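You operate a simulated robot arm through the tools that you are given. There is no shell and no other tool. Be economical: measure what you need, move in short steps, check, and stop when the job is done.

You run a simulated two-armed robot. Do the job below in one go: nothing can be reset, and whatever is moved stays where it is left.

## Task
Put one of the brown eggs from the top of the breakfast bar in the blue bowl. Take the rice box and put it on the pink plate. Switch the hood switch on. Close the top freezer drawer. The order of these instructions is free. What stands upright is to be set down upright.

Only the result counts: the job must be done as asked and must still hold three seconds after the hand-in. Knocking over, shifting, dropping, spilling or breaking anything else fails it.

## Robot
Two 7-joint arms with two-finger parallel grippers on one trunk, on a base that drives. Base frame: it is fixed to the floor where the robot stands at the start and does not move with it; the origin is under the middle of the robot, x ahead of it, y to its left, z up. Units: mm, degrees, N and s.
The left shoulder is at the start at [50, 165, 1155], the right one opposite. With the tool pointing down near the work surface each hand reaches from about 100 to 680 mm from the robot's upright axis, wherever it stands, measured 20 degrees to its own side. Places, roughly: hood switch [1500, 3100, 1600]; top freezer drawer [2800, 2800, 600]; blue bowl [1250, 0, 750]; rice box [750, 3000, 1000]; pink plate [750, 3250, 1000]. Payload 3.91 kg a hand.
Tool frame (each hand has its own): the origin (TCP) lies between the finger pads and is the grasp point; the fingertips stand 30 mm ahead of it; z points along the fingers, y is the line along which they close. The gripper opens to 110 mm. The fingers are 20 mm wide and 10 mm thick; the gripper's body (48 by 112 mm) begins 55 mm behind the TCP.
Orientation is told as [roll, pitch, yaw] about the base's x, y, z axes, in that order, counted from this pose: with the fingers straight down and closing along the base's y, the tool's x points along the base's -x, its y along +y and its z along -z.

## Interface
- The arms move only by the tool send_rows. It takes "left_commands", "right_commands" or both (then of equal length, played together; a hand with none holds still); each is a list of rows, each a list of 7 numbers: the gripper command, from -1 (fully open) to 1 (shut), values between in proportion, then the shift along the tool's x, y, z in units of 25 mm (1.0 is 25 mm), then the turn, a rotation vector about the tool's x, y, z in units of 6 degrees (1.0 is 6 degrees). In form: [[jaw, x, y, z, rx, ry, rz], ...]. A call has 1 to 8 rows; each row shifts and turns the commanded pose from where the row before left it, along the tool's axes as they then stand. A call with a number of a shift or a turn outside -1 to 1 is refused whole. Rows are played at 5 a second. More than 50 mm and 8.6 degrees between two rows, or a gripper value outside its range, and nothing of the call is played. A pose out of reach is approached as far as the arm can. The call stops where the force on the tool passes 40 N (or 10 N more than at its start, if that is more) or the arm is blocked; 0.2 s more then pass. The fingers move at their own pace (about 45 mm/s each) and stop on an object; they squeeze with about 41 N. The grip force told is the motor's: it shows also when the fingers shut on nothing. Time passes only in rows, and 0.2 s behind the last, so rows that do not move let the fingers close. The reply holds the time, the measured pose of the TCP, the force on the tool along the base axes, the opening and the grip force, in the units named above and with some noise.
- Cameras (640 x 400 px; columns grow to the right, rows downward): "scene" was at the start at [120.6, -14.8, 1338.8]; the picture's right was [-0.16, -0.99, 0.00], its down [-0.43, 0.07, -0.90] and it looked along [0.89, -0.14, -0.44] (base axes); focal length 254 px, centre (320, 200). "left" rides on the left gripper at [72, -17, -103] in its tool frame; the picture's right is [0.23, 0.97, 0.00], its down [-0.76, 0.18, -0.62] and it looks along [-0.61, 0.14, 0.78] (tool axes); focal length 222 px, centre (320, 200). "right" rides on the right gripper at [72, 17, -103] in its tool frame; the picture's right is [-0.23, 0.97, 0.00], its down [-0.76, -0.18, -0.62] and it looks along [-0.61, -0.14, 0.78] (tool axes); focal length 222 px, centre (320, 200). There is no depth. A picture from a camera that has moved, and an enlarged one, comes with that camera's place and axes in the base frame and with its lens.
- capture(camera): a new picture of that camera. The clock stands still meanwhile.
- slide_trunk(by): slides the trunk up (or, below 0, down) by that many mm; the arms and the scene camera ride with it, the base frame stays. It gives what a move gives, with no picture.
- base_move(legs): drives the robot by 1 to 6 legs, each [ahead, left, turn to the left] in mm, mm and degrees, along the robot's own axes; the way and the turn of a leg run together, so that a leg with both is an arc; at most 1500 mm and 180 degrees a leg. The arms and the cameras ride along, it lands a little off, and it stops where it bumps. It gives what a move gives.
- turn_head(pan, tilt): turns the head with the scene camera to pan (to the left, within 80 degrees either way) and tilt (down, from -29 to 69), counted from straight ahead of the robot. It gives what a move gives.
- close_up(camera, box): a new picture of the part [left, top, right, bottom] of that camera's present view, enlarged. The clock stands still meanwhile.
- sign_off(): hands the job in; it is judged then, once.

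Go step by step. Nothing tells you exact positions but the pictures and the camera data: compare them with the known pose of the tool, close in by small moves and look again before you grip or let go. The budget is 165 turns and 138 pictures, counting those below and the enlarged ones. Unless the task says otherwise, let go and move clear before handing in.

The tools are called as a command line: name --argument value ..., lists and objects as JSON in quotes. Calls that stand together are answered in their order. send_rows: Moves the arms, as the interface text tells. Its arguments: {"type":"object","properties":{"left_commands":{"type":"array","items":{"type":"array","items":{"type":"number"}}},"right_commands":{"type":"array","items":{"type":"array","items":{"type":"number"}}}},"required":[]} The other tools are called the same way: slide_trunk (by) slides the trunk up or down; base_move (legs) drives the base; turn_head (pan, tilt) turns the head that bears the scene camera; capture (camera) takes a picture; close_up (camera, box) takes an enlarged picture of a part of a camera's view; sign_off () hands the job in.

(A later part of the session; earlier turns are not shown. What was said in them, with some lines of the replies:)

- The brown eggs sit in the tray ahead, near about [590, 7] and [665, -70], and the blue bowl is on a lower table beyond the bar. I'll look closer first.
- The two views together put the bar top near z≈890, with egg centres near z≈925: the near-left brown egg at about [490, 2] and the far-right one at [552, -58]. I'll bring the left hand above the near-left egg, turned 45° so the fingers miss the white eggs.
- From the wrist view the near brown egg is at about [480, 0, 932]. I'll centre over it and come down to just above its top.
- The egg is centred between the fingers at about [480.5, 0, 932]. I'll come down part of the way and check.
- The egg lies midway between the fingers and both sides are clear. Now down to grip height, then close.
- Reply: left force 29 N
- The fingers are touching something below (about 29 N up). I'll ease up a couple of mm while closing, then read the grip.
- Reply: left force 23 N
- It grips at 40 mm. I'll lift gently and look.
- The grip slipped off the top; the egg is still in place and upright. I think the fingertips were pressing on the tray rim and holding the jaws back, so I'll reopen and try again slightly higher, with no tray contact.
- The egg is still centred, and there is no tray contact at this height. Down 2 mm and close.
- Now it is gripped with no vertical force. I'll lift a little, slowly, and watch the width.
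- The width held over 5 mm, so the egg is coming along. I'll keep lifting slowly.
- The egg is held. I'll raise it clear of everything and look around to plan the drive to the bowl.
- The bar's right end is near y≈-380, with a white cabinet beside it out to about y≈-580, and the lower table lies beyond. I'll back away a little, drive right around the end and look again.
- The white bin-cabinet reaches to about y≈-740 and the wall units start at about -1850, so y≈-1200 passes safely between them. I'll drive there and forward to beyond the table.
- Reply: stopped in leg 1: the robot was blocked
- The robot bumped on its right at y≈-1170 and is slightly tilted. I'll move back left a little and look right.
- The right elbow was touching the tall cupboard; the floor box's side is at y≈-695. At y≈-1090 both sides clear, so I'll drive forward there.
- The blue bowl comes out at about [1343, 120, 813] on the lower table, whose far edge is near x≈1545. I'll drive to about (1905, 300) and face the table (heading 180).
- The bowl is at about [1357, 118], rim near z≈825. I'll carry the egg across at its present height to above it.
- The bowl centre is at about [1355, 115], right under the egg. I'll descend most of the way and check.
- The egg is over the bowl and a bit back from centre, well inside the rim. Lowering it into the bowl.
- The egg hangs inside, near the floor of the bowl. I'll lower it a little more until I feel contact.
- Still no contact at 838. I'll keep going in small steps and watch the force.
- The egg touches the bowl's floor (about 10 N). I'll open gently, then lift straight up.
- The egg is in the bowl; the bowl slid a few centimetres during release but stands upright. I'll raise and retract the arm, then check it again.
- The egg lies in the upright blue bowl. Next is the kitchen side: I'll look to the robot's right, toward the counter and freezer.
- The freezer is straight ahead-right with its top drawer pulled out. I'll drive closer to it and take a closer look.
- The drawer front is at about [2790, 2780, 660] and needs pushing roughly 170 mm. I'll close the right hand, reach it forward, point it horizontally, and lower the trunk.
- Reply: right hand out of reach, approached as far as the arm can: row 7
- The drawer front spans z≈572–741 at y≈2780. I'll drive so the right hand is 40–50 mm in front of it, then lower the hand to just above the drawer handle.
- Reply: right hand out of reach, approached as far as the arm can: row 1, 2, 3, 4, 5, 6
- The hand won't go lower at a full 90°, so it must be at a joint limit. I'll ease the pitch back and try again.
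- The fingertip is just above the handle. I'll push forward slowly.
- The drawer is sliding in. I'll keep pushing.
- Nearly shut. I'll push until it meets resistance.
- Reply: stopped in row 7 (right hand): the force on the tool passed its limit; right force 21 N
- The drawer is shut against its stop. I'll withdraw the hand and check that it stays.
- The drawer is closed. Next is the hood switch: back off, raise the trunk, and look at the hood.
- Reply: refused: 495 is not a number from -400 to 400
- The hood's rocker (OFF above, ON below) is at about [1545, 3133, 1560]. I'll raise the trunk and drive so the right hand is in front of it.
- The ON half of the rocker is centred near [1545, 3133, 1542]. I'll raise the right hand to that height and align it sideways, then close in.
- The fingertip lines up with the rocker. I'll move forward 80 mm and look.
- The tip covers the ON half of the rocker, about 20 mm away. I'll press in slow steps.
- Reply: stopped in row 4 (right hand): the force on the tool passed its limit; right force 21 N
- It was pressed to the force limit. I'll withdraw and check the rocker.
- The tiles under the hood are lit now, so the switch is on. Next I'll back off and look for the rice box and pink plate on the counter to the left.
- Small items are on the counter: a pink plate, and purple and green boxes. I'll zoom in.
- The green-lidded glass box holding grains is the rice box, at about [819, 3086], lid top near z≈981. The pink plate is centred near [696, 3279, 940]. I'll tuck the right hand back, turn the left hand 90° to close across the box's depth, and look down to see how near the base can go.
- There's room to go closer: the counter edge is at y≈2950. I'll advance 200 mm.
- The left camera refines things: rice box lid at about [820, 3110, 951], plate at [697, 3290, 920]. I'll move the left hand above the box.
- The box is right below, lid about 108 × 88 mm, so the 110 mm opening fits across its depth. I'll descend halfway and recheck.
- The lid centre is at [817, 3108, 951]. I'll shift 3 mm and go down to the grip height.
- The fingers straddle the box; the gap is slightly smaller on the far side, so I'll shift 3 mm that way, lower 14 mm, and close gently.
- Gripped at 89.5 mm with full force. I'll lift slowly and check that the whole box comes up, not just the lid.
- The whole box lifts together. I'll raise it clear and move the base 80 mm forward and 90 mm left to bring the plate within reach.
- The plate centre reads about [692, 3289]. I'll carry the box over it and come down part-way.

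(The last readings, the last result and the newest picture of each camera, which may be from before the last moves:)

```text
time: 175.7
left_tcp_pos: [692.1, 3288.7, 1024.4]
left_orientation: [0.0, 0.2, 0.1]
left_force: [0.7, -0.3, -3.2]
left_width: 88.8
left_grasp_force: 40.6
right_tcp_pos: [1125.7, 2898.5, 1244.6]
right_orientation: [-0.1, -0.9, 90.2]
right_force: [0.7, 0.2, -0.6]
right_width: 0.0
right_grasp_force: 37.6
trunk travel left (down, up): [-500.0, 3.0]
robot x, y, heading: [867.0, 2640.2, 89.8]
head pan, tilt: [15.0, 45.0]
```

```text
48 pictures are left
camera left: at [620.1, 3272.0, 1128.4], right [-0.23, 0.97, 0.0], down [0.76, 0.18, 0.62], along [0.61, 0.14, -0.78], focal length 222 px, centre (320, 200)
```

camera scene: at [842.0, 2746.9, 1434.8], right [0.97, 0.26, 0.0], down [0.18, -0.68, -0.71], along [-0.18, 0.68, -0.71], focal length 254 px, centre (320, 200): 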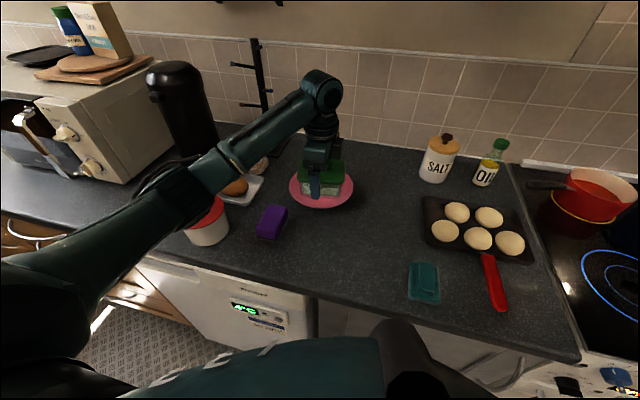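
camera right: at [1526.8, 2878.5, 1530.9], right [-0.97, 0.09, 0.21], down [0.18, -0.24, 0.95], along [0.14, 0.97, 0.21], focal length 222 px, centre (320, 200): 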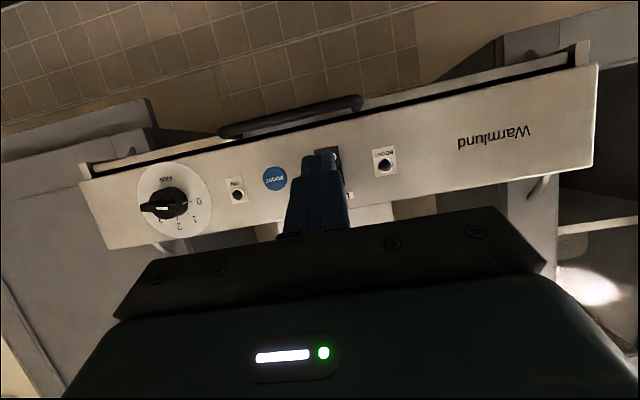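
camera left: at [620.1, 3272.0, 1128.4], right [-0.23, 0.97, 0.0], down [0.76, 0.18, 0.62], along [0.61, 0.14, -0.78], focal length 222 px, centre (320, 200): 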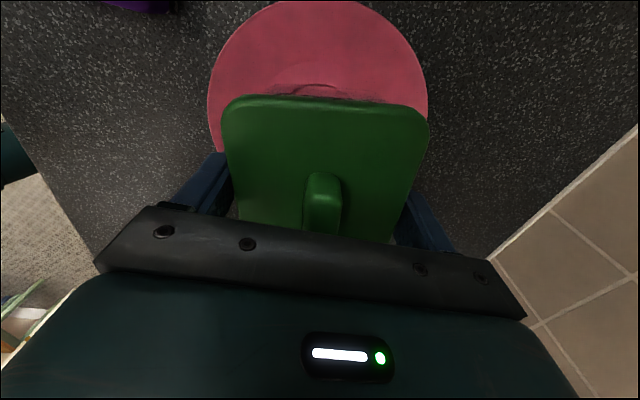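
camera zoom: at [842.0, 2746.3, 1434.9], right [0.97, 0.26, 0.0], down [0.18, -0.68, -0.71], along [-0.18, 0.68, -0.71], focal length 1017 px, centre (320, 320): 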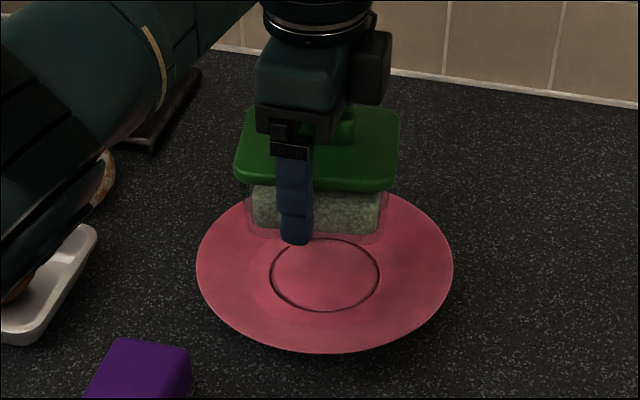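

The ring visible on the plate puts its centre nearer x≈702, so I'll shift 10 mm and continue down.

send_rows --left_commands '[[1, -0.2, 0, 0.4, 0, 0, 0], [1, -0.2, 0, 0.5, 0, 0, 0], [1, 0, 0, 0.5, 0, 0, 0], [1, 0, 0, 0.4, 0, 0, 0]]'

close_up --camera "scene" --box '[240, 120, 400, 220]'

capture --camera "left"

```text
time: 176.7
left_tcp_pos: [701.2, 3283.8, 980.2]
left_orientation: [-0.1, 0.0, 0.3]
left_force: [-1.1, -0.2, -3.9]
left_width: 88.1
left_grasp_force: 40.5
left hand out of reach, approached as far as the arm can: row 4
right_tcp_pos: [1125.3, 2897.7, 1244.5]
right_orientation: [-0.1, -0.9, 90.2]
right_force: [0.1, 0.0, -0.4]
right_width: 0.0
right_grasp_force: 37.3
trunk travel left (down, up): [-500.0, 3.0]
robot x, y, heading: [864.5, 2636.4, 90.0]
head pan, tilt: [15.0, 45.0]
```

```text
4.00 times, centred on (320, 170) of scene
camera zoom: at [841.8, 2746.2, 1434.9], right [0.97, 0.26, 0.0], down [0.18, -0.68, -0.71], along [-0.18, 0.68, -0.71], focal length 1017 px, centre (320, 320)
```

zoom: 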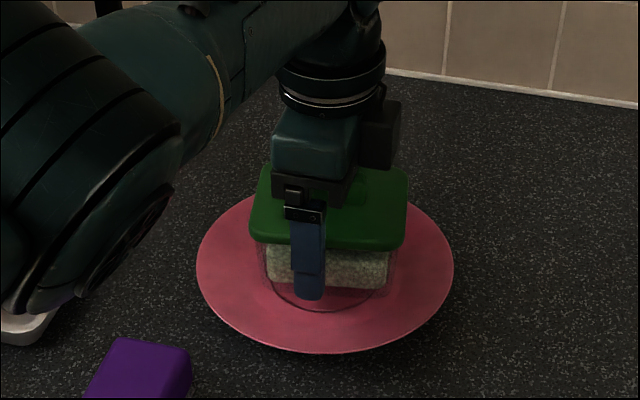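

```text
46 pictures are left
camera left: at [629.2, 3268.1, 1083.6], right [-0.23, 0.97, 0.0], down [0.76, 0.18, 0.62], along [0.61, 0.14, -0.78], focal length 222 px, centre (320, 200)
```

left: 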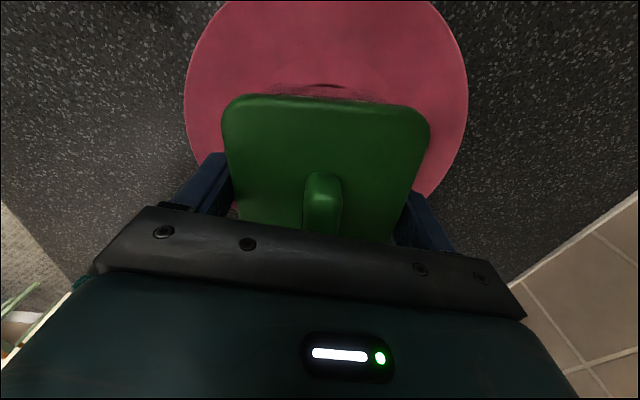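

The box is centred over the plate, but the arm is at its reach limit for going lower. I'll lower the trunk in small steps instead, watching the force.

slide_trunk --by -10

close_up --camera "scene" --box '[270, 150, 370, 215]'

```text
time: 177.3
left_tcp_pos: [701.8, 3284.7, 969.7]
left_orientation: [0.0, 0.0, 0.1]
left_force: [0.2, 0.4, -2.7]
left_width: 88.5
left_grasp_force: 40.7
right_tcp_pos: [1125.0, 2897.7, 1235.4]
right_orientation: [-0.1, -0.9, 90.2]
right_force: [-0.5, -0.2, 0.9]
right_width: 0.1
right_grasp_force: 37.8
trunk travel left (down, up): [-490.0, 13.0]
robot x, y, heading: [867.2, 2637.0, 90.2]
head pan, tilt: [15.0, 45.0]
```

```text
6.15 times, centred on (320, 182) of scene
camera zoom: at [841.9, 2745.9, 1424.9], right [0.97, 0.26, 0.0], down [0.18, -0.68, -0.71], along [-0.18, 0.68, -0.71], focal length 1565 px, centre (320, 308)
```

zoom: 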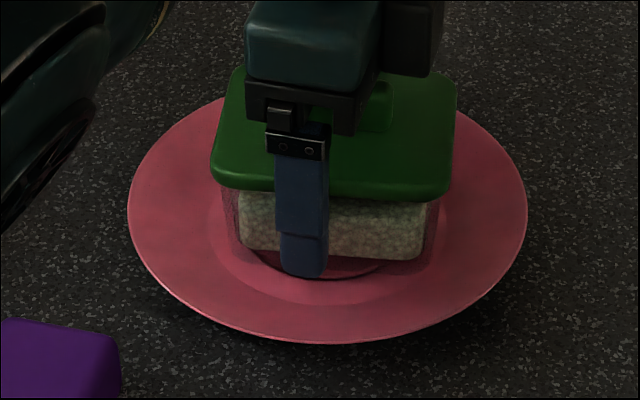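

slide_trunk --by -4

```text
time: 177.8
left_tcp_pos: [703.0, 3285.2, 968.0]
left_orientation: [0.2, 0.1, 0.1]
left_force: [-0.9, 1.2, 6.3]
left_width: 88.3
left_grasp_force: 41.1
right_tcp_pos: [1125.1, 2897.8, 1231.3]
right_orientation: [0.0, -0.9, 90.3]
right_force: [0.4, -0.2, -0.5]
right_width: 0.1
right_grasp_force: 37.7
trunk travel left (down, up): [-486.0, 17.0]
robot x, y, heading: [864.6, 2638.3, 90.0]
head pan, tilt: [15.0, 45.0]
```

It is touching the plate (about 9 N on it). I'll open slowly.

send_rows --left_commands '[[-0.62, 0, 0, 0, 0, 0, 0], [-0.68, 0, 0, 0, 0, 0, 0], [-0.8, 0, 0, 0, 0, 0, 0], [-1, 0, 0, 0, 0, 0, 0], [-1, 0, 0, 0, 0, 0, 0]]'

capture --camera "left"

close_up --camera "scene" --box '[270, 150, 370, 215]'

```text
time: 179.0
left_tcp_pos: [702.3, 3285.0, 966.8]
left_orientation: [0.0, 0.0, 0.2]
left_force: [0.2, 0.0, 0.3]
left_width: 109.9
left_grasp_force: 0.2
right_tcp_pos: [1125.8, 2898.9, 1231.1]
right_orientation: [0.0, -0.9, 90.2]
right_force: [0.5, 0.3, 0.4]
right_width: 0.2
right_grasp_force: 37.3
trunk travel left (down, up): [-486.0, 17.0]
robot x, y, heading: [863.2, 2638.2, 89.9]
head pan, tilt: [15.0, 45.0]
```

```text
44 pictures are left
camera left: at [629.6, 3267.8, 1070.2], right [-0.23, 0.97, 0.0], down [0.76, 0.18, 0.62], along [0.61, 0.14, -0.78], focal length 222 px, centre (320, 200)
```

left: 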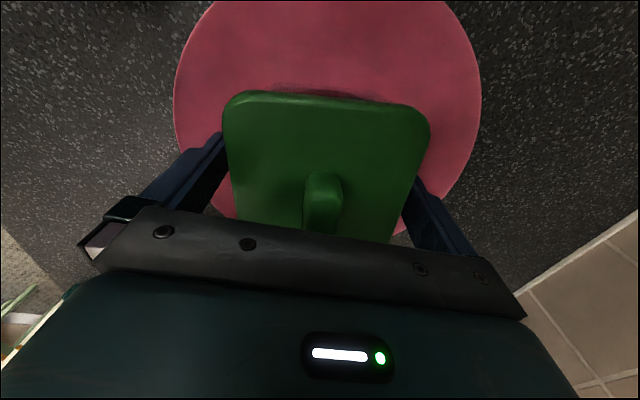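

```text
6.15 times, centred on (320, 182) of scene
camera zoom: at [842.0, 2745.6, 1420.9], right [0.97, 0.26, 0.0], down [0.18, -0.68, -0.71], along [-0.18, 0.68, -0.71], focal length 1565 px, centre (320, 308)
```

zoom: 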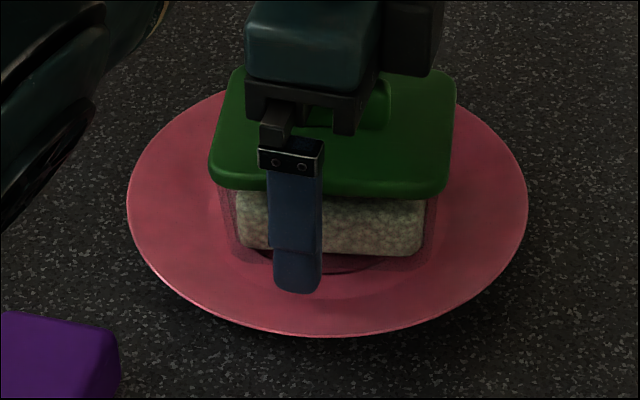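

The box is released and free on both sides. I'll lift the hand straight up.

send_rows --left_commands '[[-1, 0, 0.08, -0.1, 0, 0, 0], [-1, 0, 0, -0.4, 0, 0, 0], [-1, 0, 0, -0.6, 0, 0, 0], [-1, 0, 0, -0.8, 0, 0, 0], [-1, 0, 0, -0.8, 0, 0, 0], [-1, 0, 0, -0.8, 0, 0, 0]]'

capture --camera "left"

close_up --camera "scene" --box '[240, 120, 400, 220]'

```text
time: 180.4
left_tcp_pos: [702.9, 3293.9, 1054.4]
left_orientation: [-0.1, 0.1, 0.0]
left_force: [-0.4, -0.3, -0.4]
left_width: 109.9
left_grasp_force: 0.1
left hand out of reach, approached as far as the arm can: row 4
right_tcp_pos: [1125.2, 2898.7, 1230.9]
right_orientation: [0.0, -0.9, 90.1]
right_force: [0.1, -0.9, 0.4]
right_width: 0.0
right_grasp_force: 37.2
trunk travel left (down, up): [-486.0, 17.0]
robot x, y, heading: [860.8, 2638.2, 89.8]
head pan, tilt: [15.0, 45.0]
```

```text
42 pictures are left
camera left: at [630.2, 3276.7, 1158.8], right [-0.23, 0.97, 0.0], down [0.76, 0.18, 0.62], along [0.61, 0.14, -0.78], focal length 222 px, centre (320, 200)
```

left: 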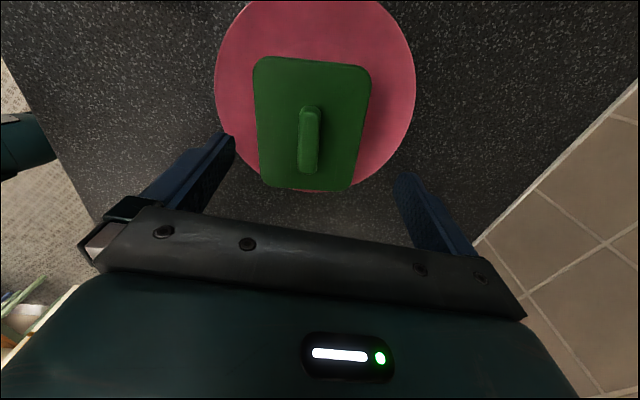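

```text
4.00 times, centred on (320, 170) of scene
camera zoom: at [842.1, 2745.4, 1420.9], right [0.97, 0.26, 0.0], down [0.18, -0.68, -0.71], along [-0.18, 0.68, -0.71], focal length 1017 px, centre (320, 320)
```

zoom: 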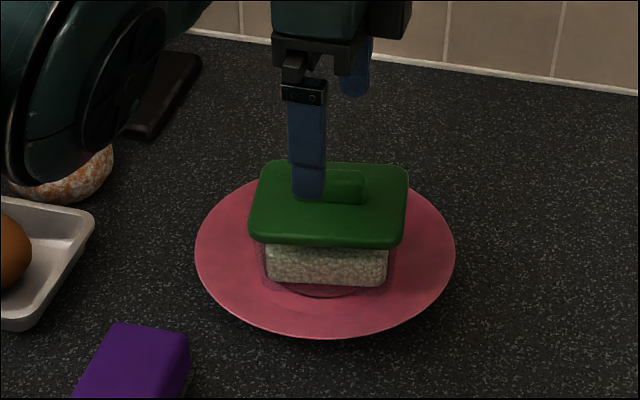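

The rice box stands upright in the middle of the pink plate. I'll raise the hand further, back the robot away, and make a final check of everything.

send_rows --left_commands '[[-1, 0, 0, -0.8, 0, 0, 0], [-1, 0, -0.3, -0.8, 0, 0, 0], [-1, 0, -0.5, -0.8, 0, 0, 0], [-1, 0, -0.8, -0.5, 0, 0, 0], [-1, 0, -0.8, -0.3, 0, 0, 0], [-1, 0, -0.8, 0, 0, 0, 0], [-1, 0, -0.8, 0, 0, 0, 0]]'

base_move --legs '[[-450, 0, 0]]'

turn_head --pan -20 --tilt 15

capture --camera "scene"

```text
time: 182.0
left_tcp_pos: [711.9, 3290.6, 1137.1]
left_orientation: [-0.1, 0.0, 0.1]
left_force: [-0.5, 0.6, -0.5]
left_width: 109.8
left_grasp_force: 0.1
left hand out of reach, approached as far as the arm can: row 1, 2, 3, 4, 5, 6, 7
right_tcp_pos: [1125.4, 2897.4, 1231.3]
right_orientation: [0.1, -0.9, 90.3]
right_force: [0.4, 0.8, 0.5]
right_width: 0.1
right_grasp_force: 37.8
trunk travel left (down, up): [-486.0, 17.0]
robot x, y, heading: [864.2, 2638.8, 90.1]
head pan, tilt: [15.0, 45.0]
```

```text
time: 184.7
left_tcp_pos: [709.8, 2842.0, 1137.0]
left_orientation: [-0.1, 0.0, 0.6]
left_force: [0.0, -0.1, 0.3]
left_width: 110.1
left_grasp_force: 0.0
right_tcp_pos: [1125.5, 2454.1, 1231.6]
right_orientation: [0.0, -0.8, 90.7]
right_force: [-0.5, 0.6, -0.4]
right_width: 0.2
right_grasp_force: 37.9
trunk travel left (down, up): [-486.0, 17.0]
robot x, y, heading: [865.8, 2190.7, 90.7]
head pan, tilt: [15.0, 45.0]
```

```text
time: 185.7
left_tcp_pos: [709.0, 2843.5, 1137.5]
left_orientation: [0.0, 0.0, 0.7]
left_force: [-0.4, -0.3, -0.2]
left_width: 109.8
left_grasp_force: 0.1
right_tcp_pos: [1125.2, 2455.3, 1231.3]
right_orientation: [0.0, -0.9, 90.7]
right_force: [-0.3, -0.5, -0.1]
right_width: 0.1
right_grasp_force: 37.7
trunk travel left (down, up): [-486.0, 17.0]
robot x, y, heading: [865.0, 2193.7, 90.7]
head pan, tilt: [-20.0, 15.0]
```

```text
40 pictures are left
camera scene: at [896.1, 2309.5, 1467.7], right [0.94, -0.33, 0.0], down [-0.09, -0.24, -0.97], along [0.32, 0.91, -0.26], focal length 254 px, centre (320, 200)
```

scene: 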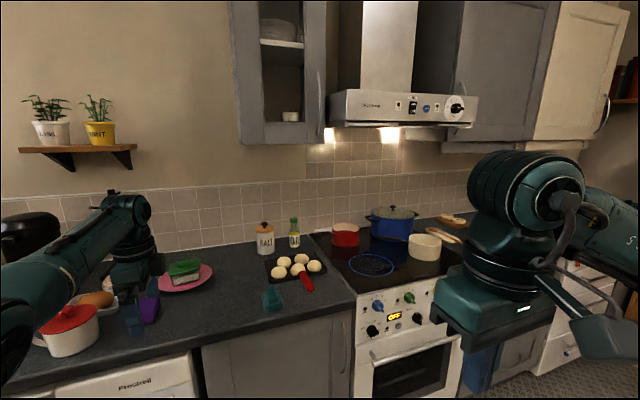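

The rice box stands on the plate, the hood light is lit, the freezer drawer was seen shut, the egg is in the blue bowl, and both hands are clear. Handing in.

sign_off

```text
The job is handed in.
```

The job is handed in, and all four parts were done:
- **Egg:** a brown egg is in the blue bowl. The bowl slid about 3 cm when I let go, but it stayed upright.
- **Rice box:** it stands upright on the pink plate.
- **Hood switch:** it is on, and the hood light is lit.
- **Freezer:** the top drawer is closed.

On the first drive, the right elbow also bumped the tall white cupboard. I saw nothing knocked over or moved there.
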